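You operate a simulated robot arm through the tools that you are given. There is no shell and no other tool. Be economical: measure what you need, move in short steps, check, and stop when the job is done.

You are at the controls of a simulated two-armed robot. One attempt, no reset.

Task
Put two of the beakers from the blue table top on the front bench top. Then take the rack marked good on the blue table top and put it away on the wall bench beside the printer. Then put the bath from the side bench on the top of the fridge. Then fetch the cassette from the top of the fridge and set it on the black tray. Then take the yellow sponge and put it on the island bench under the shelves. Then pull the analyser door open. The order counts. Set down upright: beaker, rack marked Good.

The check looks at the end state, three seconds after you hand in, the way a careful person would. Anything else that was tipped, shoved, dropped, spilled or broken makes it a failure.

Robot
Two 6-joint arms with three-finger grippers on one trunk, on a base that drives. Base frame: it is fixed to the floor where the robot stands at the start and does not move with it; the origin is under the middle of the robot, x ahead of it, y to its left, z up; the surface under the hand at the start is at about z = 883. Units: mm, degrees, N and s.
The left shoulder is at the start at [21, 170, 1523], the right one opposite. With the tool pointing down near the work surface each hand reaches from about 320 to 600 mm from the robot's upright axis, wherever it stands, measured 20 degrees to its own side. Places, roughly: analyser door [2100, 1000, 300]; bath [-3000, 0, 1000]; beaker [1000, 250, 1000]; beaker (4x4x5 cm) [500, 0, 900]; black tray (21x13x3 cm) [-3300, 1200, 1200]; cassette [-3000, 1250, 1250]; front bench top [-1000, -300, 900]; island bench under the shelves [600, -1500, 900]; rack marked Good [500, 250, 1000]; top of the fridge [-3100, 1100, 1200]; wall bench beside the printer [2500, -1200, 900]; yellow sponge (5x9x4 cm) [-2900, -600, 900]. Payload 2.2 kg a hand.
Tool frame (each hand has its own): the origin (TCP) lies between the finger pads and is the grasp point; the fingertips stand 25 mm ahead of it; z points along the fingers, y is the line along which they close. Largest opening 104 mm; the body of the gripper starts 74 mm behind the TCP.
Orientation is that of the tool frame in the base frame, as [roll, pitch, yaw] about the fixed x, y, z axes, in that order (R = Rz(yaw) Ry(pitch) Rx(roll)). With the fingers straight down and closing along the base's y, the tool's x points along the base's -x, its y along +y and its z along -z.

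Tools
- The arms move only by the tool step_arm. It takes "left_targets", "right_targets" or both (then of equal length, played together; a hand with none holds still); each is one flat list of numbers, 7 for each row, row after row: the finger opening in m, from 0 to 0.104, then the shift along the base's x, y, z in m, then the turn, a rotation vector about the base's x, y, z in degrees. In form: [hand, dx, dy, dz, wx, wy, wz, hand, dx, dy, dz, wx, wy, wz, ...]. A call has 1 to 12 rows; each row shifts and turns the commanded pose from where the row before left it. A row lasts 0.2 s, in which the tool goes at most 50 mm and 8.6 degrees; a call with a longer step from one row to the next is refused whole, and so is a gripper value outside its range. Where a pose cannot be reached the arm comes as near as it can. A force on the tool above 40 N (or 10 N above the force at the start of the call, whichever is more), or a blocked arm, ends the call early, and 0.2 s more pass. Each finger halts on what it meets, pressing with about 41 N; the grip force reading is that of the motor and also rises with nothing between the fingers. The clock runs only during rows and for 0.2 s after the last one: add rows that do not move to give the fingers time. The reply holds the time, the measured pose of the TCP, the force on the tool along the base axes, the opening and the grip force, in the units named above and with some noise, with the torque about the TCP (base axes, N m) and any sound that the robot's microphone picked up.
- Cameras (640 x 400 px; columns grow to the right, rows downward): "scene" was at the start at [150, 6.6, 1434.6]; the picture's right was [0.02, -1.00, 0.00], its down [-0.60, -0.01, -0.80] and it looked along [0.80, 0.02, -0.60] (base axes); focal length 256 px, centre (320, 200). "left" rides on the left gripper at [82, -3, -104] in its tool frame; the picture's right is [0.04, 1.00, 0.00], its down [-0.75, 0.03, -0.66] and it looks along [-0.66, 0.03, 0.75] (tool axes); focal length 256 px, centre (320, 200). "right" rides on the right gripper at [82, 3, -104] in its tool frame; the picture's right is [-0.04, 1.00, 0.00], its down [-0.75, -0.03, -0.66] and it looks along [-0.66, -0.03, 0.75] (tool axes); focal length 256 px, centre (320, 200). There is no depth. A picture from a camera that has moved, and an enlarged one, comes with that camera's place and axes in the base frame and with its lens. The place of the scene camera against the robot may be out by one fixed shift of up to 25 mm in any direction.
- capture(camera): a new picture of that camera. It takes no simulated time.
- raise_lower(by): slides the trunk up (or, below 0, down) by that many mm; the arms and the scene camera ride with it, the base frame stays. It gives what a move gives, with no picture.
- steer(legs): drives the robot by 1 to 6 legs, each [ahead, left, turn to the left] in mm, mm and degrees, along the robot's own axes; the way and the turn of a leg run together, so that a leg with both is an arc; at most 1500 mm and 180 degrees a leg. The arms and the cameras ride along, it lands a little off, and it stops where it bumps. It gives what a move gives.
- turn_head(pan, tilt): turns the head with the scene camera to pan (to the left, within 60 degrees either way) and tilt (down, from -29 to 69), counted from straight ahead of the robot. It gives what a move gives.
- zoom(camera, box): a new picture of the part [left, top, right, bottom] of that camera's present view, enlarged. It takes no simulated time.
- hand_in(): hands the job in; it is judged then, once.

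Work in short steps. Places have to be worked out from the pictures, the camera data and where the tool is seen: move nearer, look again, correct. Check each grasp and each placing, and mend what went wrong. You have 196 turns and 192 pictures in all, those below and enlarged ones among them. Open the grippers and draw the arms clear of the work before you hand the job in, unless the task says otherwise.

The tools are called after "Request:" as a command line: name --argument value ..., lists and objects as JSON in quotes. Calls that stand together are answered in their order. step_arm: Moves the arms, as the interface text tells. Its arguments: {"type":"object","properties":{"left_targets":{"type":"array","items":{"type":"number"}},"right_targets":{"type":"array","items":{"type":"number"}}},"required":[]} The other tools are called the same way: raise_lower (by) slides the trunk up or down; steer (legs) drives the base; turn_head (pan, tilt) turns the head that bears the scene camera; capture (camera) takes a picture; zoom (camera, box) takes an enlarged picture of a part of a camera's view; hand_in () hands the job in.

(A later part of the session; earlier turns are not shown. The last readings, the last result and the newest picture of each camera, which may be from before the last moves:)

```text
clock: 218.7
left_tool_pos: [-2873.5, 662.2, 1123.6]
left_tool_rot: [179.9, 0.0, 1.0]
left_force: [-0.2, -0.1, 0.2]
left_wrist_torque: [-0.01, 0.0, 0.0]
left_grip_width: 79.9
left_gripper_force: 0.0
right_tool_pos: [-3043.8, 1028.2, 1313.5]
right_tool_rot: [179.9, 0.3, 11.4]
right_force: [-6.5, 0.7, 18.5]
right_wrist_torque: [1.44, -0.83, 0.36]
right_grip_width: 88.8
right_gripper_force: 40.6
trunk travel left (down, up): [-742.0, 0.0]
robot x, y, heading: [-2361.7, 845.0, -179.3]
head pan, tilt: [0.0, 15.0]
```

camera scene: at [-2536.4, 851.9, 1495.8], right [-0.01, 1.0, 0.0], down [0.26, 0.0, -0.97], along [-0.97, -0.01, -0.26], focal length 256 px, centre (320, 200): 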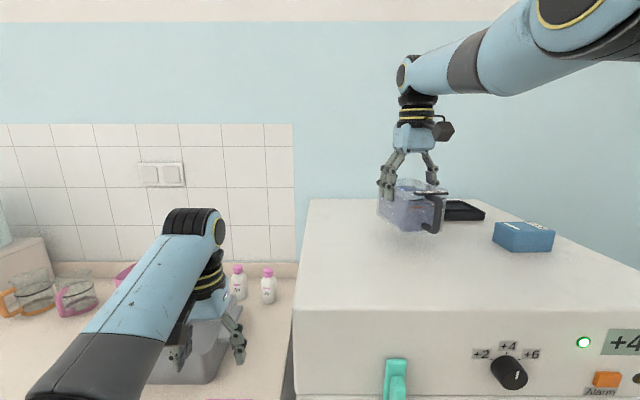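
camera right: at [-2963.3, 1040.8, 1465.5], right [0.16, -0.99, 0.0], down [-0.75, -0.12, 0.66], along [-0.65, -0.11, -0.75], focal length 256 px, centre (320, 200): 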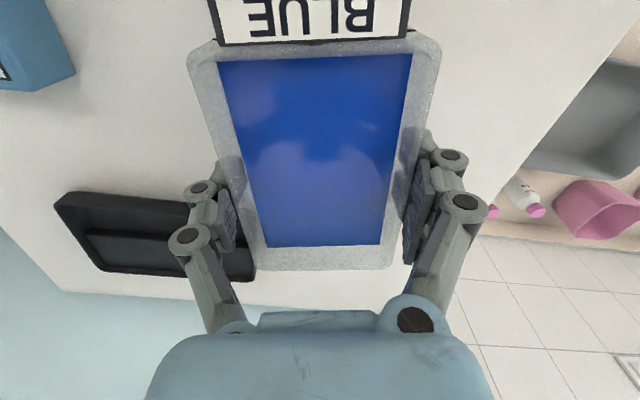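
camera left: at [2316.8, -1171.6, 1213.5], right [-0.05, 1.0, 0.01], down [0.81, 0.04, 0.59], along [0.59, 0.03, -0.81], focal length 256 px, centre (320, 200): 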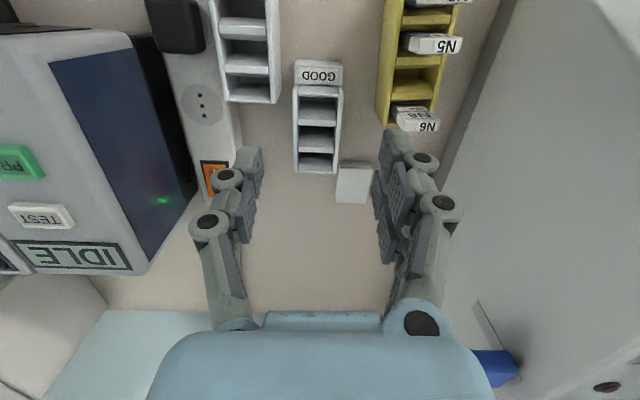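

Request:
step_arm --right_targets '[0.07, 0, 0, 0.0, 0, 0, 0, 0.085, 0, 0, 0, 0, 0, 0, 0.095, 0, 0, 0, 0, 0, 0, 0.104, 0, 0, 0, 0, 0, 0, 0.104, 0, 0, 0, 0, 0, 0, 0.104, 0, 0, 0.01, 0, 0, 0, 0.104, 0, 0, 0.015, 0, 0, 0, 0.104, 0, 0, 0.015, 0, 0, 0, 0.104, 0, 0, 0.015, 0, 0, 0]'

Request:
capture --camera "right"

Request:
capture --camera "scene"

```text
clock: 220.7
left_tool_pos: [-2873.9, 662.7, 1122.7]
left_tool_rot: [179.9, 0.1, 1.0]
left_force: [-0.3, -0.2, -0.7]
left_wrist_torque: [-0.02, 0.02, -0.01]
left_grip_width: 80.0
left_gripper_force: 0.1
right_tool_pos: [-3044.5, 1026.7, 1365.4]
right_tool_rot: [179.7, -0.1, 11.4]
right_force: [0.3, -0.2, -0.2]
right_wrist_torque: [0.01, 0.01, 0.01]
right_grip_width: 103.8
right_gripper_force: 0.0
trunk travel left (down, up): [-742.0, 0.0]
robot x, y, heading: [-2367.3, 848.8, -179.8]
head pan, tilt: [0.0, 15.0]
```

```text
108 pictures are left
camera right: at [-2961.2, 1040.5, 1470.6], right [0.16, -0.99, 0.0], down [-0.75, -0.12, 0.66], along [-0.65, -0.11, -0.75], focal length 256 px, centre (320, 200)
```

right: 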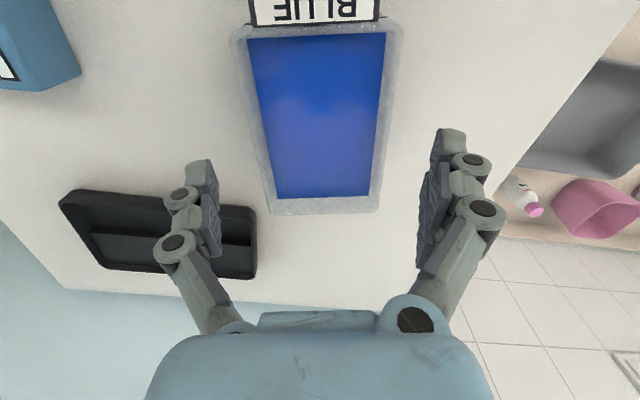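

```text
107 pictures are left
camera scene: at [-2534.9, 851.5, 1496.0], right [-0.01, 1.0, 0.0], down [0.26, 0.0, -0.97], along [-0.97, -0.01, -0.26], focal length 256 px, centre (320, 200)
```

scene: 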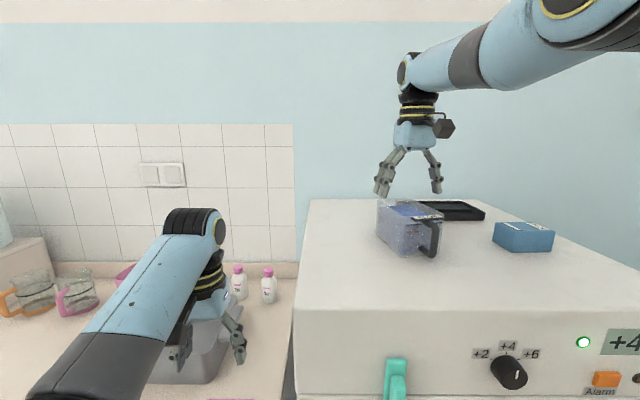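

The bath is set down upright. Next is the cassette near (-3020,1250): I drive 200 mm right so the right hand comes over it, and look.

Request:
steer --legs '[[0, -205, 0]]'

Request:
capture --camera "right"

Request:
capture --camera "scene"

```text
clock: 221.9
left_tool_pos: [-2875.8, 752.4, 1126.4]
left_tool_rot: [178.3, 0.3, 1.7]
left_force: [-2.5, -20.5, 2.4]
left_wrist_torque: [0.49, -0.21, 0.15]
left_grip_width: 72.5
left_gripper_force: 0.1
right_tool_pos: [-3044.8, 1128.3, 1365.6]
right_tool_rot: [179.6, 0.1, 11.5]
right_force: [-0.4, 1.1, -0.6]
right_wrist_torque: [-0.08, 0.01, 0.02]
right_grip_width: 103.9
right_gripper_force: 0.1
trunk travel left (down, up): [-742.0, 0.0]
robot x, y, heading: [-2365.6, 944.0, -179.3]
head pan, tilt: [0.0, 15.0]
stopped in leg 1: the force on the tool passed its limit at 76 N (the readings are from after the stop); the commanded pose is now the measured one
```

```text
106 pictures are left
camera right: at [-2962.2, 1142.9, 1470.0], right [0.16, -0.99, 0.01], down [-0.75, -0.12, 0.66], along [-0.65, -0.11, -0.75], focal length 256 px, centre (320, 200)
```

right: 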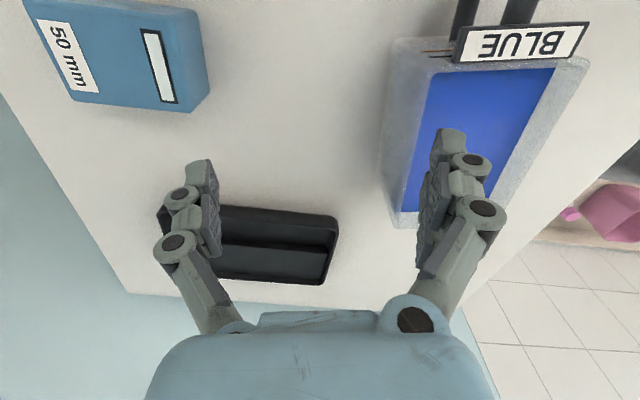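

```text
105 pictures are left
camera scene: at [-2535.2, 954.3, 1496.1], right [-0.01, 1.0, 0.0], down [0.26, 0.0, -0.97], along [-0.97, -0.01, -0.26], focal length 256 px, centre (320, 200)
```

scene: 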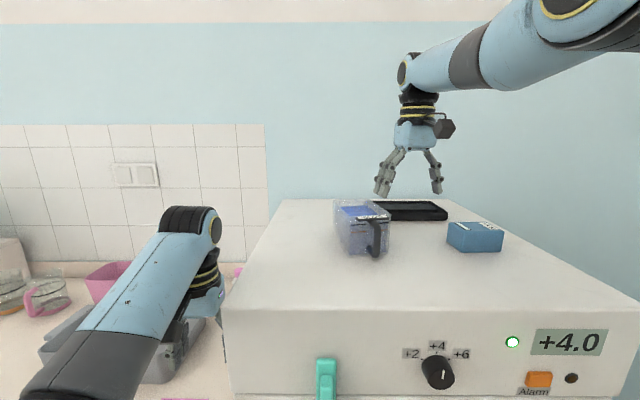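

The left hand bumped the fridge's side. I back off 60 mm and fold the left hand nearer to the body and outward.

Request:
steer --legs '[[0, 60, 0]]'

Request:
step_arm --left_targets '[0.06, 0.01, -0.04, -0.01, 0.5, 0, 0, 0.06, 0.02, -0.035, -0.01, 0.5, 0, 0, 0.06, 0.03, -0.03, -0.01, 0, 0, 0, 0.06, 0.035, -0.02, 0, 0, 0, 0, 0.06, 0.035, 0, 0, 0, 0, 0, 0.06, 0.03, 0, 0, 0, 0, 0]'

```text
clock: 222.9
left_tool_pos: [-2875.3, 698.2, 1125.4]
left_tool_rot: [178.8, 0.2, 1.4]
left_force: [0.0, -0.4, 0.3]
left_wrist_torque: [0.02, 0.0, 0.01]
left_grip_width: 80.2
left_gripper_force: 0.1
right_tool_pos: [-3044.3, 1070.8, 1365.2]
right_tool_rot: [179.8, 0.0, 11.4]
right_force: [-1.3, 0.7, 0.7]
right_wrist_torque: [0.03, 0.02, 0.0]
right_grip_width: 104.0
right_gripper_force: 0.1
trunk travel left (down, up): [-742.0, 0.0]
robot x, y, heading: [-2363.0, 891.9, -179.5]
head pan, tilt: [0.0, 15.0]
```

```text
clock: 224.3
left_tool_pos: [-2714.4, 572.5, 1094.6]
left_tool_rot: [179.9, 0.2, 1.5]
left_force: [-0.7, 0.1, 0.9]
left_wrist_torque: [0.0, 0.05, 0.01]
left_grip_width: 60.2
left_gripper_force: 0.0
right_tool_pos: [-3042.6, 1068.9, 1366.8]
right_tool_rot: [179.7, 0.0, 11.4]
right_force: [-0.4, 1.3, 0.2]
right_wrist_torque: [0.03, -0.01, 0.01]
right_grip_width: 103.9
right_gripper_force: 0.1
trunk travel left (down, up): [-742.0, 0.0]
robot x, y, heading: [-2365.8, 889.6, -179.7]
head pan, tilt: [0.0, 15.0]
```

Request:
steer --legs '[[-20, 0, 0], [0, -180, 0]]'

Request:
capture --camera "right"

Request:
zoom --camera "scene" --box '[260, 160, 500, 310]'

```text
clock: 226.2
left_tool_pos: [-2696.4, 753.2, 1092.9]
left_tool_rot: [180.0, 0.1, 1.6]
left_force: [-0.6, 1.1, -0.2]
left_wrist_torque: [0.01, -0.01, 0.01]
left_grip_width: 60.2
left_gripper_force: 0.1
right_tool_pos: [-3026.2, 1247.9, 1364.7]
right_tool_rot: [179.9, 0.0, 11.7]
right_force: [0.5, -0.7, -0.5]
right_wrist_torque: [0.0, 0.03, 0.01]
right_grip_width: 104.0
right_gripper_force: 0.0
trunk travel left (down, up): [-742.0, 0.0]
robot x, y, heading: [-2346.3, 1071.2, -179.5]
head pan, tilt: [0.0, 15.0]
```

```text
104 pictures are left
camera right: at [-2944.2, 1261.6, 1470.1], right [0.16, -0.99, 0.0], down [-0.75, -0.12, 0.66], along [-0.65, -0.11, -0.75], focal length 256 px, centre (320, 200)
```

right: 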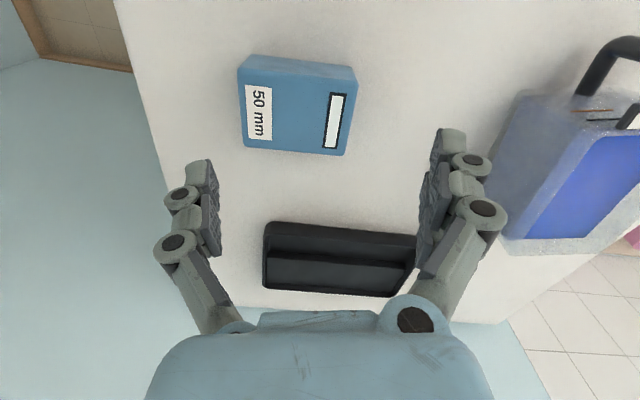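

```text
2.67 times, centred on (380, 235) of scene
camera zoom: at [-2517.0, 1074.0, 1496.0], right [-0.01, 1.0, 0.0], down [0.26, 0.0, -0.97], along [-0.97, -0.01, -0.26], focal length 683 px, centre (160, 107)
```

zoom: 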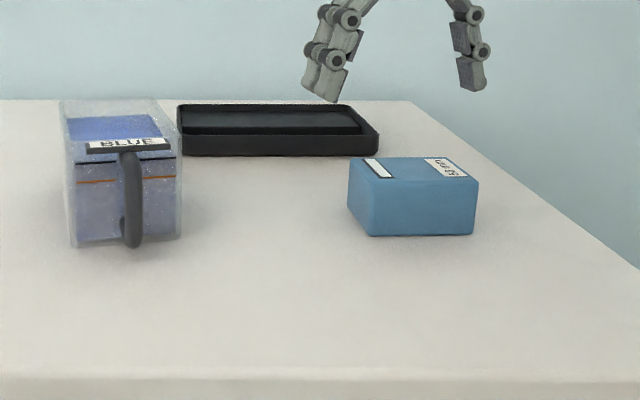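

The cassette is about 70×50×38 mm, centred near (-3010,1264), needing -8° of yaw. I align, lower to 1325 and check.

Request:
step_arm --right_targets '[0.104, 0.008, 0.008, 0, 0, 0, -4.1, 0.104, 0.008, 0.008, -0.01, 0, 0, -4.1, 0.104, 0, 0, -0.03, 0, 0, 0, 0.104, 0, 0, 0, 0, 0, 0]'

Request:
capture --camera "right"

```text
clock: 227.2
left_tool_pos: [-2697.0, 752.2, 1093.9]
left_tool_rot: [179.9, 0.2, 1.7]
left_force: [-0.3, -0.8, -0.7]
left_wrist_torque: [-0.01, 0.02, 0.03]
left_grip_width: 60.0
left_gripper_force: 0.1
right_tool_pos: [-3026.8, 1263.1, 1324.9]
right_tool_rot: [179.8, 0.0, 3.4]
right_force: [0.2, -1.0, 0.0]
right_wrist_torque: [0.04, 0.0, 0.02]
right_grip_width: 104.2
right_gripper_force: 0.1
right hand out of reach, approached as far as the arm can: row 1, 2
trunk travel left (down, up): [-742.0, 0.0]
robot x, y, heading: [-2345.4, 1069.9, -179.4]
head pan, tilt: [0.0, 15.0]
```

```text
102 pictures are left
camera right: at [-2943.0, 1263.6, 1430.2], right [0.02, -1.0, 0.0], down [-0.75, -0.01, 0.66], along [-0.66, -0.02, -0.76], focal length 256 px, centre (320, 200)
```

right: 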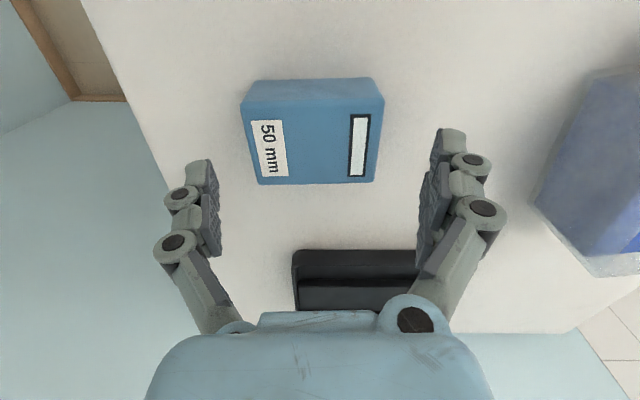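

Yaw is right. The arm is at its inner limit, so I back the base 17 mm to centre over the cassette, then descend and grip.

Request:
steer --legs '[[-17, 0, 0]]'

Request:
step_arm --right_targets '[0.104, 0, 0.002, -0.01, 0, 0, 0, 0.104, 0, 0, -0.01, 0, 0, 0, 0.104, 0, 0, 0, 0, 0, 0]'

Request:
capture --camera "right"

```text
clock: 227.9
left_tool_pos: [-2681.9, 752.5, 1092.6]
left_tool_rot: [180.0, 0.1, 1.5]
left_force: [-0.3, 0.7, -0.4]
left_wrist_torque: [0.02, -0.04, -0.01]
left_grip_width: 59.8
left_gripper_force: 0.1
right_tool_pos: [-3013.7, 1263.4, 1323.8]
right_tool_rot: [179.8, -0.2, 3.5]
right_force: [0.7, -0.6, -0.5]
right_wrist_torque: [0.02, -0.02, -0.01]
right_grip_width: 103.7
right_gripper_force: 0.1
trunk travel left (down, up): [-742.0, 0.0]
robot x, y, heading: [-2329.3, 1072.1, -179.5]
head pan, tilt: [0.0, 15.0]
```

```text
clock: 228.8
left_tool_pos: [-2679.6, 752.8, 1094.5]
left_tool_rot: [179.9, 0.3, 1.6]
left_force: [-0.2, -0.2, 0.7]
left_wrist_torque: [-0.01, 0.04, -0.02]
left_grip_width: 60.0
left_gripper_force: 0.0
right_tool_pos: [-3009.7, 1264.7, 1305.4]
right_tool_rot: [179.9, -0.1, 3.4]
right_force: [0.2, 0.2, 0.3]
right_wrist_torque: [-0.04, 0.01, 0.01]
right_grip_width: 103.7
right_gripper_force: 0.1
trunk travel left (down, up): [-742.0, 0.0]
robot x, y, heading: [-2327.1, 1072.6, -179.3]
head pan, tilt: [0.0, 15.0]
```

```text
101 pictures are left
camera right: at [-2926.1, 1266.0, 1410.1], right [0.02, -1.0, 0.0], down [-0.75, -0.01, 0.66], along [-0.66, -0.02, -0.75], focal length 256 px, centre (320, 200)
```

right: 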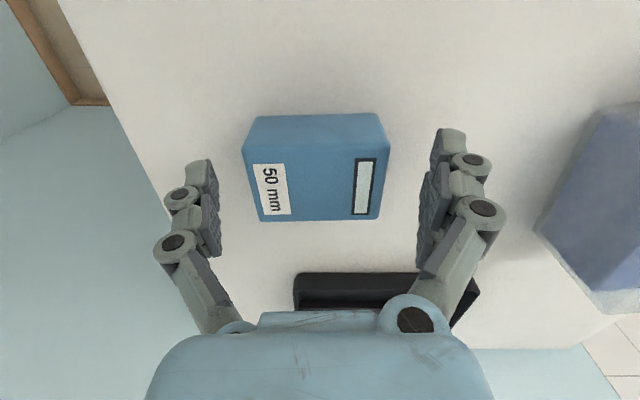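

Request:
step_arm --right_targets '[0.09, 0, 0, -0.002, 0, 0, 0, 0.075, 0, 0, 0, 0, 0, 0, 0.06, 0, 0, 0, 0, 0, 0, 0.04, 0, 0, 0, 0, 0, 0, 0.04, 0, 0, 0, 0, 0, 0, 0.04, 0, 0, 0.005, 0, 0, 0, 0.04, 0, 0, 0.01, 0, 0, 0, 0.04, 0, 0, 0.015, 0, 0, 0]'

Request:
capture --camera "right"

Request:
zoom --camera "scene" --box '[260, 130, 500, 280]'

```text
clock: 230.6
left_tool_pos: [-2681.7, 753.4, 1094.6]
left_tool_rot: [179.9, 0.2, 1.6]
left_force: [-0.1, 0.2, 0.1]
left_wrist_torque: [0.01, 0.01, 0.03]
left_grip_width: 60.1
left_gripper_force: 0.0
right_tool_pos: [-3012.8, 1264.0, 1332.6]
right_tool_rot: [179.8, 0.0, 3.5]
right_force: [0.3, -0.6, -1.1]
right_wrist_torque: [-0.01, -0.05, 0.02]
right_grip_width: 78.2
right_gripper_force: 40.8
trunk travel left (down, up): [-742.0, 0.0]
robot x, y, heading: [-2327.5, 1071.3, -179.4]
head pan, tilt: [0.0, 15.0]
```

```text
100 pictures are left
camera right: at [-2928.4, 1266.4, 1437.8], right [0.02, -1.0, 0.0], down [-0.76, -0.01, 0.66], along [-0.66, -0.02, -0.76], focal length 256 px, centre (320, 200)
```

right: 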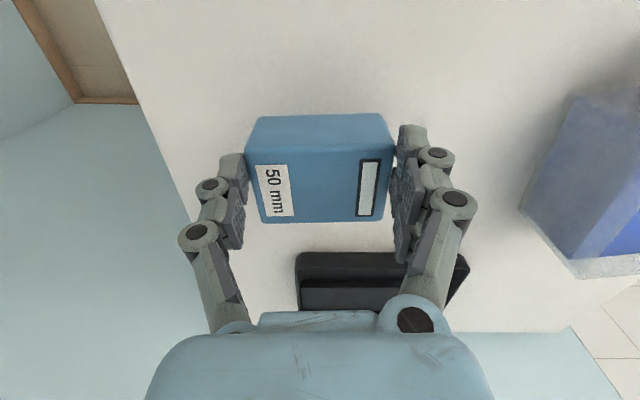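

```text
2.67 times, centred on (380, 205) of scene
camera zoom: at [-2500.3, 1074.3, 1496.0], right [-0.01, 1.0, 0.0], down [0.26, 0.0, -0.97], along [-0.97, -0.01, -0.26], focal length 683 px, centre (160, 187)
```

zoom: 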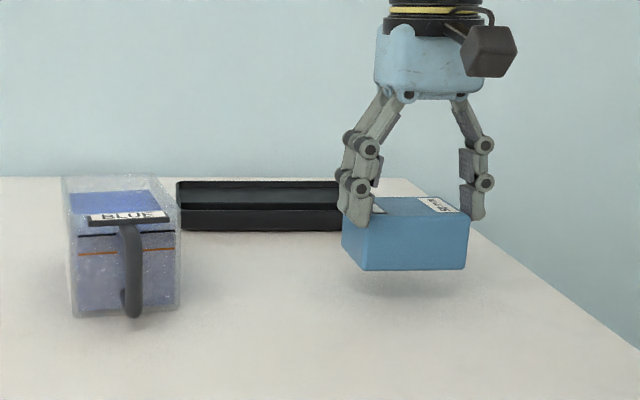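

The cassette is held. The tray is centred near (-3188,1180), so I raise the hand to 1360, drive left then ahead, and check.

Request:
step_arm --right_targets '[0.04, 0, 0, 0.01, 0, 0, 0, 0.04, 0, 0, 0.01, 0, 0, 0, 0.04, 0, 0, 0.008, 0, 0, 0]'

Request:
steer --legs '[[0, 83, -0.4], [165, 0, 0]]'

Request:
capture --camera "right"

Request:
capture --camera "scene"

```text
clock: 231.3
left_tool_pos: [-2680.4, 753.9, 1094.1]
left_tool_rot: [179.9, 0.2, 1.6]
left_force: [0.3, 0.1, 0.3]
left_wrist_torque: [0.02, -0.05, 0.0]
left_grip_width: 60.0
left_gripper_force: 0.2
right_tool_pos: [-3012.0, 1264.4, 1360.3]
right_tool_rot: [179.8, -0.1, 3.4]
right_force: [0.6, -0.2, -2.0]
right_wrist_torque: [-0.02, 0.02, -0.01]
right_grip_width: 78.0
right_gripper_force: 40.5
trunk travel left (down, up): [-742.0, 0.0]
robot x, y, heading: [-2327.5, 1068.6, -179.5]
head pan, tilt: [0.0, 15.0]
```

```text
clock: 233.5
left_tool_pos: [-2847.0, 671.8, 1094.3]
left_tool_rot: [179.8, 0.2, 1.3]
left_force: [-0.2, 0.7, 0.8]
left_wrist_torque: [-0.02, 0.0, 0.02]
left_grip_width: 60.0
left_gripper_force: 0.0
right_tool_pos: [-3176.1, 1186.4, 1360.6]
right_tool_rot: [179.8, -0.1, 2.9]
right_force: [-0.7, 0.1, -1.2]
right_wrist_torque: [0.03, -0.05, -0.01]
right_grip_width: 77.7
right_gripper_force: 41.0
trunk travel left (down, up): [-742.0, 0.0]
robot x, y, heading: [-2492.7, 989.4, -179.8]
head pan, tilt: [0.0, 15.0]
```

```text
98 pictures are left
camera right: at [-3092.1, 1186.8, 1465.4], right [0.01, -1.0, 0.0], down [-0.76, -0.01, 0.66], along [-0.66, -0.01, -0.76], focal length 256 px, centre (320, 200)
```

right: 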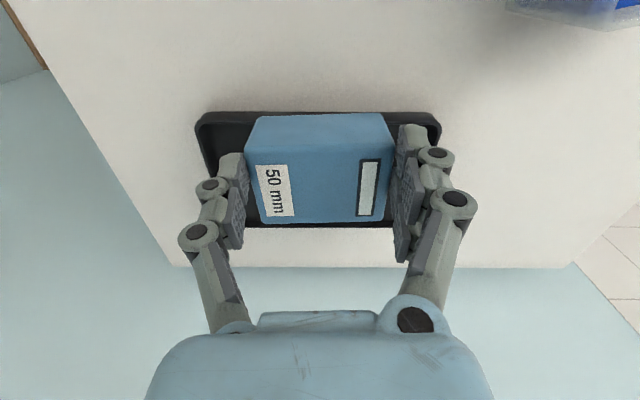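

```text
97 pictures are left
camera scene: at [-2665.7, 992.5, 1496.0], right [0.0, 1.0, 0.0], down [0.26, 0.0, -0.97], along [-0.97, 0.0, -0.26], focal length 256 px, centre (320, 200)
```

scene: 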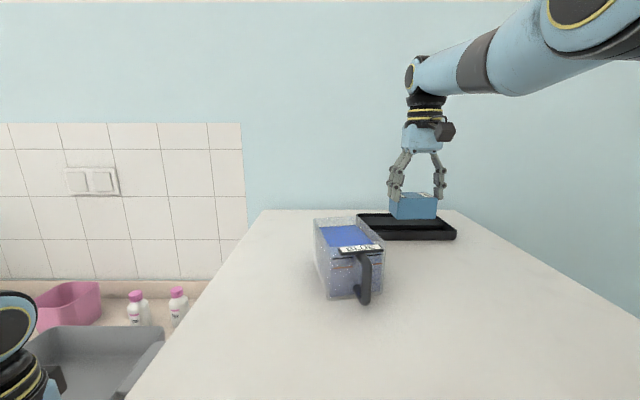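

The tray centre is about 50 mm further in, so I drive 52 mm ahead and lower to 1320.

Request:
steer --legs '[[52, 0, 0]]'

Request:
step_arm --right_targets '[0.04, 0, 0, -0.02, 0, 0, 0, 0.04, 0, 0, -0.015, 0, 0, 0, 0.04, 0, 0, 0, 0, 0, 0]'

Request:
capture --camera "right"

Request:
zoom --camera "scene" --box '[320, 150, 480, 260]'

```text
clock: 234.4
left_tool_pos: [-2896.7, 671.7, 1094.6]
left_tool_rot: [179.8, 0.3, 1.3]
left_force: [0.8, -0.6, 0.5]
left_wrist_torque: [0.02, 0.03, -0.01]
left_grip_width: 60.2
left_gripper_force: 0.0
right_tool_pos: [-3224.1, 1185.4, 1363.6]
right_tool_rot: [179.8, 0.1, 2.9]
right_force: [0.8, -0.5, -2.0]
right_wrist_torque: [-0.01, -0.01, -0.01]
right_grip_width: 77.8
right_gripper_force: 40.6
trunk travel left (down, up): [-742.0, 0.0]
robot x, y, heading: [-2546.4, 989.0, -179.8]
head pan, tilt: [0.0, 15.0]
```

```text
clock: 235.2
left_tool_pos: [-2901.2, 671.6, 1092.6]
left_tool_rot: [179.9, 0.1, 1.3]
left_force: [-1.3, 0.3, -0.2]
left_wrist_torque: [-0.03, -0.04, 0.0]
left_grip_width: 59.9
left_gripper_force: 0.1
right_tool_pos: [-3230.4, 1184.6, 1324.7]
right_tool_rot: [179.7, -0.1, 3.0]
right_force: [-0.3, 0.2, -1.7]
right_wrist_torque: [-0.02, -0.01, -0.04]
right_grip_width: 78.0
right_gripper_force: 40.9
trunk travel left (down, up): [-742.0, 0.0]
robot x, y, heading: [-2548.1, 986.5, -179.9]
head pan, tilt: [0.0, 15.0]
```

```text
96 pictures are left
camera right: at [-3146.0, 1186.0, 1429.9], right [0.01, -1.0, 0.0], down [-0.76, -0.01, 0.65], along [-0.65, -0.01, -0.76], focal length 256 px, centre (320, 200)
```

right: 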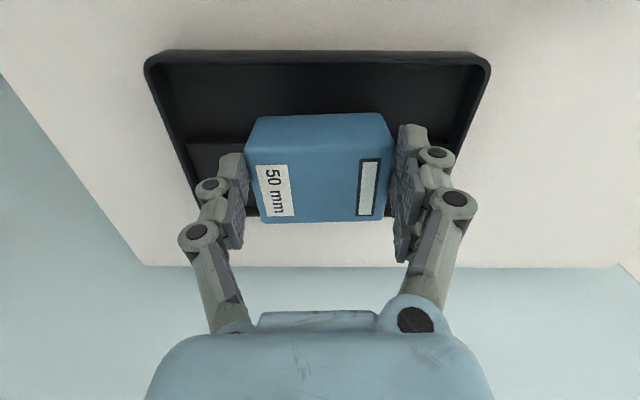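

```text
3.64 times, centred on (400, 205) of scene
camera zoom: at [-2719.0, 991.9, 1495.8], right [0.0, 1.0, 0.0], down [0.26, 0.0, -0.97], along [-0.97, 0.0, -0.26], focal length 932 px, centre (29, 182)
```

zoom: 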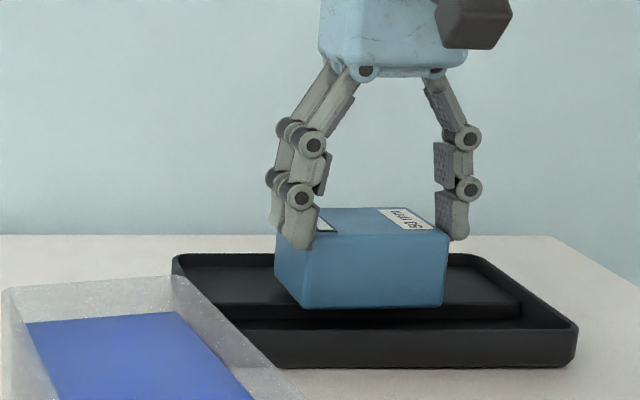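

The tray has a raised rear half whose step is near x≈-3235. I shift the cassette 32 mm deeper so it rests flat on that part, and look.

Request:
step_arm --right_targets '[0.04, -0.012, 0, 0.006, 0, 0, 0, 0.04, -0.012, 0, 0, 0, 0, 0, 0.04, -0.01, 0, 0, 0, 0, 0, 0.04, 0, 0, 0, 0, 0, 0]'

Request:
capture --camera "right"

Request:
zoom --camera "scene" --box '[350, 190, 470, 260]'

```text
clock: 236.2
left_tool_pos: [-2899.9, 671.3, 1093.4]
left_tool_rot: [179.8, 0.1, 1.3]
left_force: [0.1, 0.7, 0.2]
left_wrist_torque: [-0.01, -0.01, 0.03]
left_grip_width: 60.1
left_gripper_force: 0.1
right_tool_pos: [-3229.0, 1186.0, 1332.9]
right_tool_rot: [179.8, -0.1, 3.0]
right_force: [-0.4, -0.5, -1.8]
right_wrist_torque: [0.0, -0.01, 0.01]
right_grip_width: 77.8
right_gripper_force: 40.7
right hand out of reach, approached as far as the arm can: row 1, 2, 3
trunk travel left (down, up): [-742.0, 0.0]
robot x, y, heading: [-2547.7, 987.0, -179.9]
head pan, tilt: [0.0, 15.0]
```

```text
94 pictures are left
camera right: at [-3145.5, 1187.5, 1436.9], right [0.01, -1.0, 0.0], down [-0.76, -0.01, 0.66], along [-0.65, -0.01, -0.76], focal length 256 px, centre (320, 200)
```

right: 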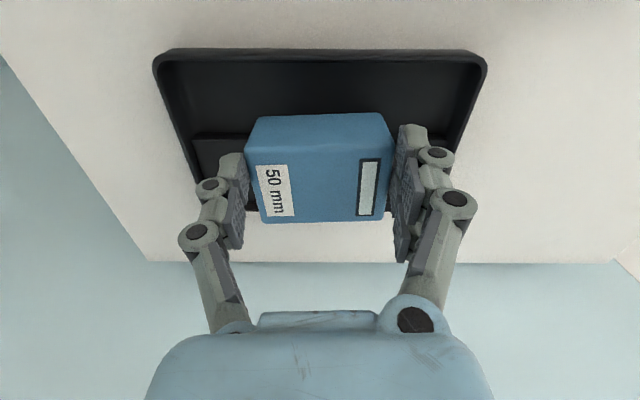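

```text
5.33 times, centred on (410, 225) of scene
camera zoom: at [-2718.2, 992.0, 1495.9], right [0.0, 1.0, 0.0], down [0.26, 0.0, -0.97], along [-0.97, 0.0, -0.26], focal length 1367 px, centre (-160, 67)
```

zoom: 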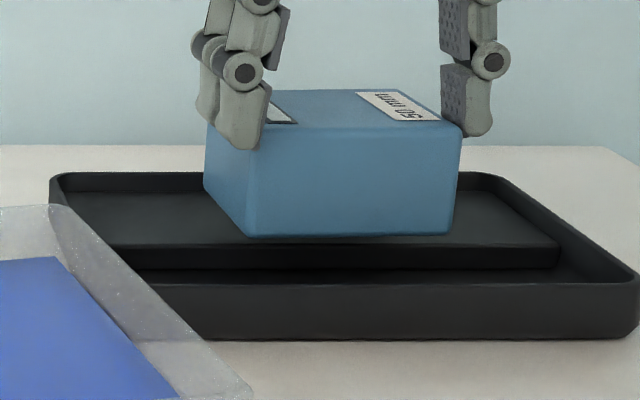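

Request:
steer --legs '[[35, 0, 0]]'

Request:
step_arm --right_targets '[0.04, 0, 0, -0.01, 0, 0, 0, 0.04, 0, 0, -0.005, 0, 0, 0, 0.04, 0, 0, 0, 0, 0, 0]'

Request:
zoom --camera "scene" --box '[350, 190, 470, 260]'

```text
clock: 237.1
left_tool_pos: [-2922.3, 671.6, 1092.0]
left_tool_rot: [179.8, -0.1, 1.3]
left_force: [-0.7, 0.3, -0.2]
left_wrist_torque: [-0.04, -0.05, -0.03]
left_grip_width: 60.0
left_gripper_force: 0.1
right_tool_pos: [-3252.4, 1186.6, 1330.1]
right_tool_rot: [179.8, -0.2, 2.9]
right_force: [-1.2, -0.4, -3.4]
right_wrist_torque: [-0.02, -0.14, -0.01]
right_grip_width: 78.0
right_gripper_force: 40.7
trunk travel left (down, up): [-742.0, 0.0]
robot x, y, heading: [-2565.1, 990.2, -179.9]
head pan, tilt: [0.0, 15.0]
stopped in leg 1: the robot was blocked; the commanded pose is now the measured one
```

```text
clock: 237.9
left_tool_pos: [-2917.7, 670.7, 1093.5]
left_tool_rot: [179.9, 0.2, 1.4]
left_force: [-0.7, -0.3, 0.2]
left_wrist_torque: [-0.05, -0.03, 0.02]
left_grip_width: 60.3
left_gripper_force: 0.1
right_tool_pos: [-3246.1, 1186.2, 1318.7]
right_tool_rot: [179.8, 0.0, 3.0]
right_force: [0.9, 1.0, 6.7]
right_wrist_torque: [0.15, -0.17, 0.02]
right_grip_width: 78.1
right_gripper_force: 41.0
trunk travel left (down, up): [-742.0, 0.0]
robot x, y, heading: [-2567.0, 985.1, -179.8]
head pan, tilt: [0.0, 15.0]
```

```text
5.33 times, centred on (410, 225) of scene
camera zoom: at [-2736.0, 991.7, 1496.2], right [0.0, 1.0, 0.0], down [0.26, 0.0, -0.97], along [-0.97, 0.0, -0.26], focal length 1367 px, centre (-160, 67)
```

zoom: 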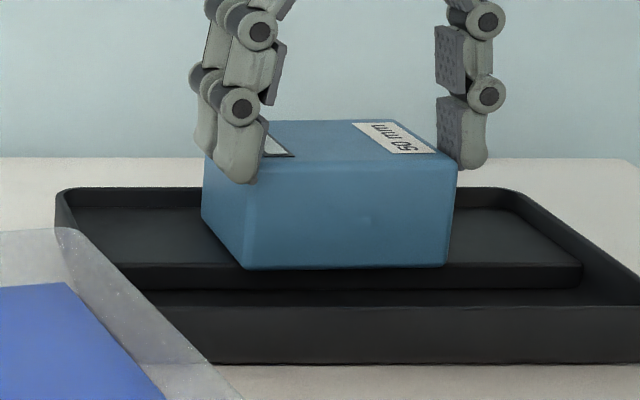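

The cassette rests on the raised platform with its front flush with the step. I release and rise.

Request:
step_arm --right_targets '[0.05, 0, 0, -0.001, 0, 0, 0, 0.07, 0, 0, 0, 0, 0, 0, 0.085, 0, 0, 0, 0, 0, 0, 0.1, 0, 0, 0, 0, 0, 0, 0.1, 0, 0, 0, 0, 0, 0, 0.1, 0, 0, 0.01, 0, 0, 0, 0.1, 0, 0, 0.015, 0, 0, 0, 0.1, 0, 0, 0.015, 0, 0, 0]'

Request:
capture --camera "right"

Request:
zoom --camera "scene" --box '[300, 170, 480, 290]'

```text
clock: 239.7
left_tool_pos: [-2917.8, 672.3, 1092.6]
left_tool_rot: [179.9, 0.0, 1.3]
left_force: [1.1, -0.3, -0.1]
left_wrist_torque: [0.01, -0.01, 0.01]
left_grip_width: 60.1
left_gripper_force: 0.1
right_tool_pos: [-3247.0, 1185.6, 1358.5]
right_tool_rot: [179.7, 0.1, 2.9]
right_force: [0.5, -0.2, 0.4]
right_wrist_torque: [-0.05, 0.0, 0.0]
right_grip_width: 100.0
right_gripper_force: 0.0
trunk travel left (down, up): [-742.0, 0.0]
robot x, y, heading: [-2562.1, 988.4, -179.7]
head pan, tilt: [0.0, 15.0]
```

```text
91 pictures are left
camera right: at [-3163.8, 1186.7, 1463.9], right [0.01, -1.0, 0.0], down [-0.75, -0.01, 0.66], along [-0.66, -0.01, -0.75], focal length 256 px, centre (320, 200)
```

right: 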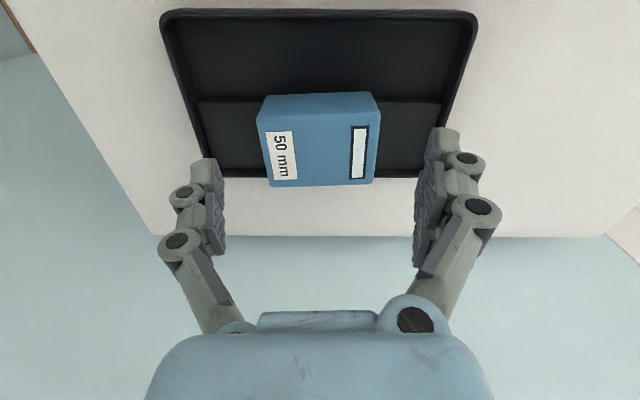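

```text
3.33 times, centred on (390, 230) of scene
camera zoom: at [-2736.6, 991.6, 1496.0], right [0.0, 1.0, 0.0], down [0.26, 0.0, -0.97], along [-0.97, 0.0, -0.26], focal length 854 px, centre (87, 100)
```

zoom: 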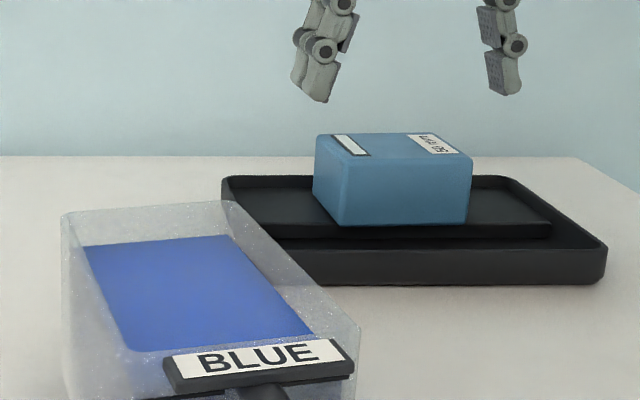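

The cassette sits on the tray and the bath is fine. I back away and drive left toward the sponge near (-2940,-540).

Request:
steer --legs '[[-380, 0, 0], [0, 1345, 0]]'

Request:
turn_head --pan 10 --tilt 30

Request:
capture --camera "scene"

```text
clock: 248.5
left_tool_pos: [-2570.5, -655.7, 1094.0]
left_tool_rot: [179.9, 0.1, -0.9]
left_force: [0.2, -0.4, -0.2]
left_wrist_torque: [0.01, -0.01, 0.0]
left_grip_width: 60.0
left_gripper_force: 0.1
right_tool_pos: [-2877.9, -128.2, 1358.3]
right_tool_rot: [179.8, 0.2, 0.7]
right_force: [0.3, 0.7, -0.5]
right_wrist_torque: [0.02, 0.02, -0.01]
right_grip_width: 100.0
right_gripper_force: 0.0
trunk travel left (down, up): [-742.0, 0.0]
robot x, y, heading: [-2204.5, -354.5, 178.1]
head pan, tilt: [0.0, 15.0]
```

```text
clock: 249.2
left_tool_pos: [-2570.6, -654.9, 1092.7]
left_tool_rot: [179.8, 0.1, -1.0]
left_force: [-0.3, 0.0, 0.0]
left_wrist_torque: [0.02, -0.03, -0.03]
left_grip_width: 59.9
left_gripper_force: 0.1
right_tool_pos: [-2878.4, -127.6, 1359.1]
right_tool_rot: [179.7, 0.1, 0.8]
right_force: [0.9, 0.2, 0.1]
right_wrist_torque: [0.01, 0.01, -0.03]
right_grip_width: 100.1
right_gripper_force: 0.1
trunk travel left (down, up): [-742.0, 0.0]
robot x, y, heading: [-2202.7, -349.1, 178.0]
head pan, tilt: [10.0, 30.0]
```

```text
89 pictures are left
camera scene: at [-2372.4, -358.3, 1471.9], right [-0.14, 0.99, 0.0], down [0.49, 0.07, -0.87], along [-0.86, -0.12, -0.5], focal length 256 px, centre (320, 200)
```

scene: 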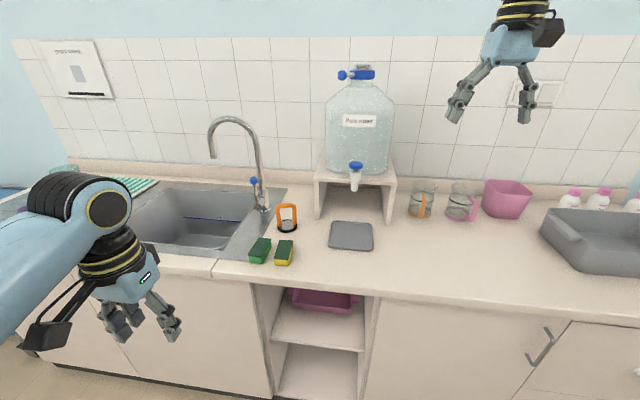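

Request:
zoom --camera "scene" --box '[220, 190, 340, 280]'

```text
4.44 times, centred on (280, 235) of scene
camera zoom: at [-2372.4, -358.3, 1471.9], right [-0.14, 0.99, 0.0], down [0.49, 0.07, -0.87], along [-0.86, -0.12, -0.5], focal length 1139 px, centre (498, 44)
```

zoom: 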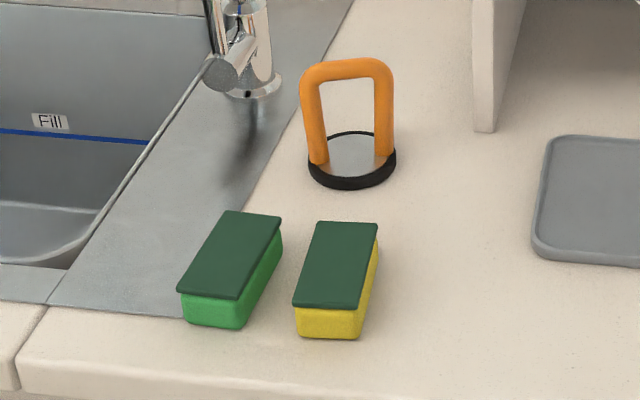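

The yellow sponge is at about (-2935,-543), yawed about 8°, with 20–35 mm of gap to the green one. I lower and retract the right hand, then drive closer.

Request:
step_arm --right_targets '[0.1, 0.01, 0, -0.04, 0, 0, 0, 0.1, 0.02, 0, -0.04, 0, 0, 0, 0.1, 0.03, 0, -0.035, 0, 0, 0, 0.1, 0.03, 0, -0.035, 0, 0, 0, 0.1, 0.03, 0, -0.035, 0, 0, 0, 0.1, 0.03, 0, -0.035, 0, 0, 0, 0.08, 0.03, 0, -0.02, 0, 0, 0]'

Request:
steer --legs '[[200, 10, 2]]'

Request:
step_arm --left_targets '[0.07, -0.04, 0.03, 0, 0, 0, 3, 0.07, -0.04, 0.03, 0, 0, 0, 3, 0.07, -0.035, 0.03, 0, 0, 0, 2, 0.07, -0.03, 0.01, 0, 0, 0, 0]'

Request:
capture --camera "left"

```text
clock: 250.8
left_tool_pos: [-2569.6, -654.8, 1093.7]
left_tool_rot: [179.8, 0.1, -1.0]
left_force: [-0.3, -0.5, -0.2]
left_wrist_torque: [-0.06, 0.02, 0.0]
left_grip_width: 59.9
left_gripper_force: 0.1
right_tool_pos: [-2698.2, -130.1, 1122.4]
right_tool_rot: [179.8, 0.1, 0.7]
right_force: [0.3, -0.1, 0.3]
right_wrist_torque: [-0.02, 0.05, -0.02]
right_grip_width: 79.9
right_gripper_force: 0.0
trunk travel left (down, up): [-742.0, 0.0]
robot x, y, heading: [-2204.9, -354.5, 178.0]
head pan, tilt: [10.0, 30.0]
```

```text
clock: 252.4
left_tool_pos: [-2764.5, -671.1, 1093.2]
left_tool_rot: [179.9, 0.1, 0.8]
left_force: [-0.1, 0.2, -0.2]
left_wrist_torque: [-0.03, 0.0, 0.01]
left_grip_width: 60.0
left_gripper_force: 0.0
right_tool_pos: [-2908.6, -151.5, 1121.5]
right_tool_rot: [179.8, 0.1, 2.6]
right_force: [0.4, 1.0, 0.3]
right_wrist_torque: [-0.03, -0.03, -0.02]
right_grip_width: 80.0
right_gripper_force: 0.1
trunk travel left (down, up): [-742.0, 0.0]
robot x, y, heading: [-2406.2, -359.0, 179.7]
head pan, tilt: [10.0, 30.0]
```

```text
clock: 253.4
left_tool_pos: [-2910.2, -570.1, 1093.4]
left_tool_rot: [179.8, 0.1, 8.8]
left_force: [0.9, -0.1, -1.0]
left_wrist_torque: [-0.01, -0.02, -0.01]
left_grip_width: 69.9
left_gripper_force: 0.0
right_tool_pos: [-2909.8, -151.4, 1121.7]
right_tool_rot: [179.8, -0.1, 2.5]
right_force: [-0.5, 0.4, -0.7]
right_wrist_torque: [0.02, -0.01, -0.04]
right_grip_width: 79.9
right_gripper_force: 0.1
trunk travel left (down, up): [-742.0, 0.0]
robot x, y, heading: [-2406.3, -359.6, 179.4]
head pan, tilt: [10.0, 30.0]
```

```text
87 pictures are left
camera left: at [-2829.2, -554.8, 1197.7], right [0.19, -0.98, 0.0], down [-0.74, -0.14, 0.66], along [-0.64, -0.13, -0.75], focal length 256 px, centre (320, 200)
```

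left: 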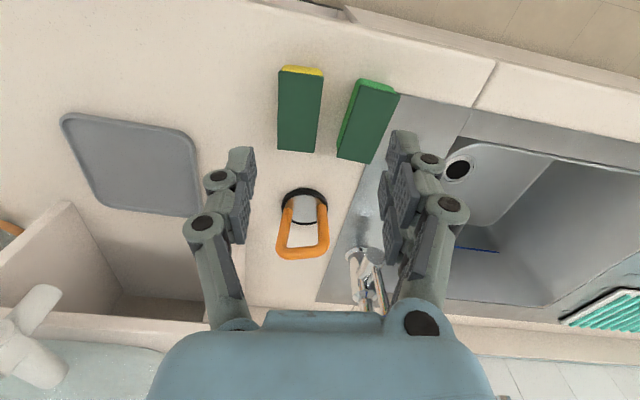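

I align over the yellow sponge at (-2925,-556), descend to z≈963 and close.

Request:
step_arm --left_targets '[0.066, -0.015, 0.014, 0, 0, 0, -4, 0.066, 0, 0, -0.04, 0, 0, 0, 0.066, 0, 0, -0.04, 0, 0, 0]'

Request:
capture --camera "left"

```text
clock: 254.2
left_tool_pos: [-2925.1, -559.0, 1014.3]
left_tool_rot: [179.9, 0.0, 4.7]
left_force: [0.0, -0.2, 0.0]
left_wrist_torque: [-0.04, -0.01, 0.01]
left_grip_width: 66.0
left_gripper_force: 0.2
right_tool_pos: [-2909.0, -152.1, 1121.8]
right_tool_rot: [179.7, 0.0, 2.5]
right_force: [-0.6, -0.4, 0.2]
right_wrist_torque: [-0.01, -0.02, 0.0]
right_grip_width: 79.8
right_gripper_force: 0.0
trunk travel left (down, up): [-742.0, 0.0]
robot x, y, heading: [-2406.0, -357.4, 179.6]
head pan, tilt: [10.0, 30.0]
```

```text
86 pictures are left
camera left: at [-2842.0, -549.0, 1117.9], right [0.12, -0.99, 0.0], down [-0.75, -0.09, 0.66], along [-0.65, -0.08, -0.75], focal length 256 px, centre (320, 200)
```

left: 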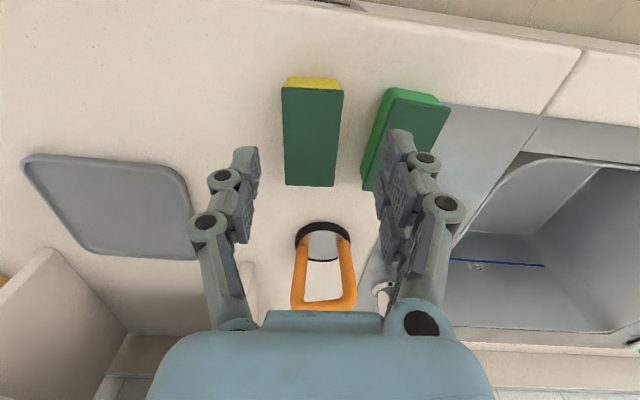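

Request:
step_arm --left_targets '[0.062, 0.005, 0.005, -0.02, 0, 0, 0, 0.062, 0, 0, -0.02, 0, 0, 0, 0.062, 0, 0, -0.01, 0, 0, 0]'

Request:
capture --camera "left"

Request:
zoom --camera "scene" --box '[180, 200, 340, 320]'

```text
clock: 255.0
left_tool_pos: [-2917.9, -553.4, 963.0]
left_tool_rot: [179.8, 0.3, 4.8]
left_force: [0.5, 0.2, 0.1]
left_wrist_torque: [0.01, 0.0, 0.0]
left_grip_width: 61.9
left_gripper_force: 0.1
right_tool_pos: [-2908.7, -151.2, 1121.1]
right_tool_rot: [179.9, 0.1, 2.6]
right_force: [-1.1, -0.3, -0.8]
right_wrist_torque: [-0.01, -0.02, 0.0]
right_grip_width: 80.1
right_gripper_force: 0.1
trunk travel left (down, up): [-742.0, 0.0]
robot x, y, heading: [-2409.4, -355.7, 179.7]
head pan, tilt: [10.0, 30.0]
```

```text
85 pictures are left
camera left: at [-2835.7, -542.7, 1067.3], right [0.12, -0.99, 0.0], down [-0.75, -0.09, 0.66], along [-0.65, -0.08, -0.75], focal length 256 px, centre (320, 200)
```

left: 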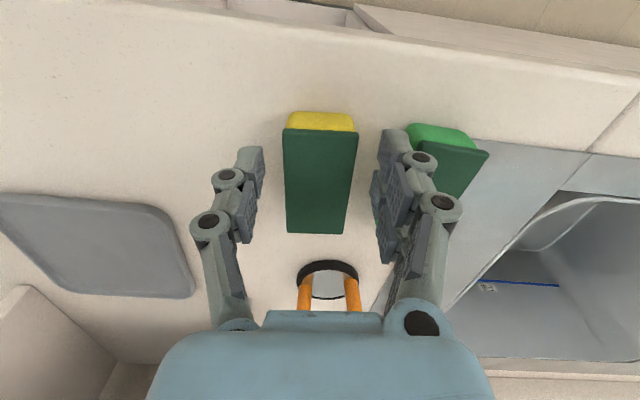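

```text
3.33 times, centred on (260, 260) of scene
camera zoom: at [-2574.1, -369.2, 1471.8], right [-0.17, 0.99, 0.0], down [0.49, 0.08, -0.87], along [-0.85, -0.15, -0.5], focal length 854 px, centre (520, 0)
```

zoom: 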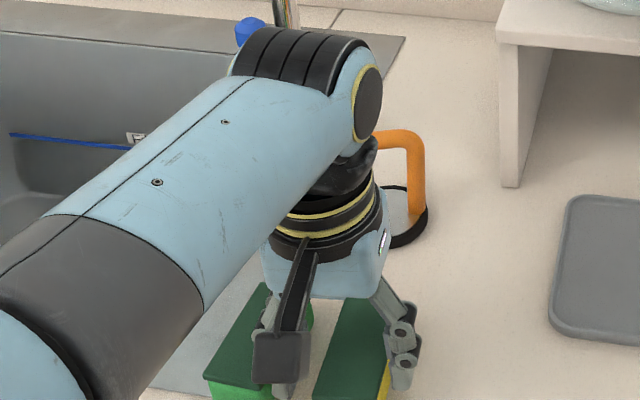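

Request:
step_arm --left_targets '[0.062, 0, 0, -0.006, 0, 0, 0, 0.062, 0, 0, -0.004, 0, 0, 0]'

```text
clock: 255.6
left_tool_pos: [-2917.5, -553.4, 952.9]
left_tool_rot: [179.9, 0.2, 4.8]
left_force: [-0.3, -0.3, 0.4]
left_wrist_torque: [-0.01, 0.01, 0.01]
left_grip_width: 62.1
left_gripper_force: 0.0
right_tool_pos: [-2909.1, -150.6, 1123.2]
right_tool_rot: [179.8, 0.1, 2.5]
right_force: [-0.7, 0.3, -0.5]
right_wrist_torque: [0.0, 0.0, -0.01]
right_grip_width: 79.6
right_gripper_force: 0.0
trunk travel left (down, up): [-742.0, 0.0]
robot x, y, heading: [-2405.9, -357.4, 179.9]
head pan, tilt: [10.0, 30.0]
```

Request:
step_arm --left_targets '[0.062, 0, 0, -0.004, 0, 0, 0, 0.062, 0, 0, -0.004, 0, 0, 0, 0.062, 0, 0, -0.004, 0, 0, 0]'

Request:
capture --camera "left"

```text
clock: 256.4
left_tool_pos: [-2917.8, -552.2, 941.4]
left_tool_rot: [180.0, 0.2, 4.7]
left_force: [0.4, 0.1, 0.3]
left_wrist_torque: [-0.02, 0.01, 0.03]
left_grip_width: 61.9
left_gripper_force: 0.1
right_tool_pos: [-2907.8, -150.7, 1122.2]
right_tool_rot: [179.8, 0.0, 2.6]
right_force: [-0.5, 0.4, 0.7]
right_wrist_torque: [-0.02, -0.04, 0.01]
right_grip_width: 80.0
right_gripper_force: 0.0
trunk travel left (down, up): [-742.0, 0.0]
robot x, y, heading: [-2407.6, -356.3, 179.7]
head pan, tilt: [10.0, 30.0]
```

```text
83 pictures are left
camera left: at [-2835.8, -543.1, 1045.2], right [0.12, -0.99, 0.0], down [-0.75, -0.09, 0.66], along [-0.65, -0.08, -0.75], focal length 256 px, centre (320, 200)
```

left: 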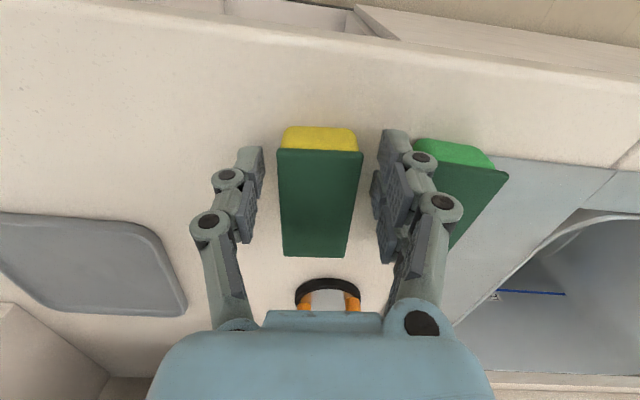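

No contact yet, so this bench is lower than I thought. I continue down carefully.

Request:
step_arm --left_targets '[0.062, 0, 0, -0.004, 0, 0, 0, 0.062, 0, 0, -0.004, 0, 0, 0, 0.062, 0, 0, -0.004, 0, 0, 0, 0.062, 0, 0, -0.003, 0, 0, 0]'

Request:
capture --camera "left"

```text
clock: 257.4
left_tool_pos: [-2918.0, -552.9, 925.1]
left_tool_rot: [179.8, 0.1, 4.8]
left_force: [-0.1, 0.0, 0.8]
left_wrist_torque: [0.0, 0.03, -0.01]
left_grip_width: 61.8
left_gripper_force: 0.1
right_tool_pos: [-2908.6, -151.7, 1121.7]
right_tool_rot: [179.8, 0.0, 2.5]
right_force: [-0.2, 0.3, 0.4]
right_wrist_torque: [-0.02, 0.0, -0.02]
right_grip_width: 80.1
right_gripper_force: 0.1
trunk travel left (down, up): [-742.0, 0.0]
robot x, y, heading: [-2405.3, -361.7, 179.9]
head pan, tilt: [10.0, 30.0]
```

```text
82 pictures are left
camera left: at [-2836.1, -542.6, 1029.9], right [0.12, -0.99, 0.0], down [-0.75, -0.09, 0.66], along [-0.65, -0.08, -0.75], focal length 256 px, centre (320, 200)
```

left: 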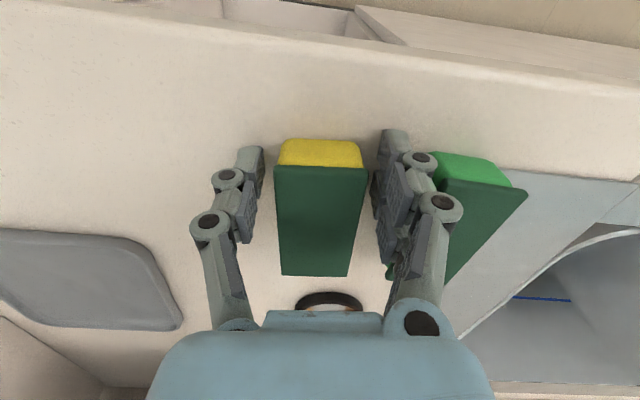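

Request:
step_arm --left_targets '[0.062, 0, 0.0, -0.004, 0, 0, 0, 0.062, 0, 0, -0.004, 0, 0, 0]'

Request:
capture --camera "left"

```text
clock: 258.1
left_tool_pos: [-2922.5, -553.6, 925.9]
left_tool_rot: [179.8, 0.8, 4.9]
left_force: [6.0, -3.5, 32.9]
left_wrist_torque: [-0.02, -0.58, -0.21]
left_grip_width: 43.9
left_gripper_force: 19.2
right_tool_pos: [-2904.5, -151.2, 1122.5]
right_tool_rot: [179.7, 0.2, 2.5]
right_force: [0.0, -0.4, 0.4]
right_wrist_torque: [0.06, 0.0, 0.0]
right_grip_width: 79.6
right_gripper_force: 0.1
trunk travel left (down, up): [-742.0, 0.0]
robot x, y, heading: [-2403.0, -359.2, 179.8]
head pan, tilt: [10.0, 30.0]
stopped in row 2 (left hand): the force on the tool passed its limit at 44 N (the readings are from after the stop); the commanded pose is now the measured one
```

```text
81 pictures are left
camera left: at [-2838.0, -543.1, 1028.9], right [0.12, -0.99, 0.0], down [-0.74, -0.09, 0.67], along [-0.66, -0.09, -0.74], focal length 256 px, centre (320, 200)
```

left: 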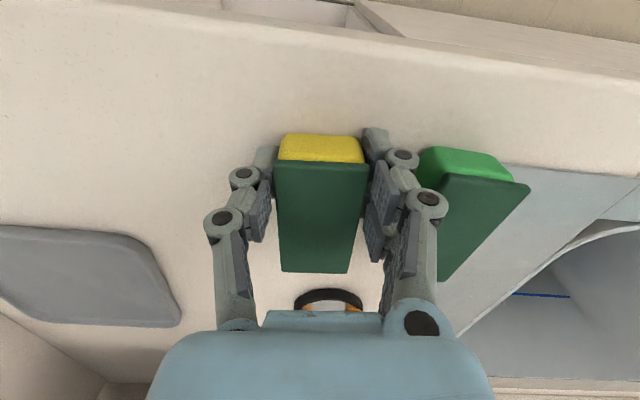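

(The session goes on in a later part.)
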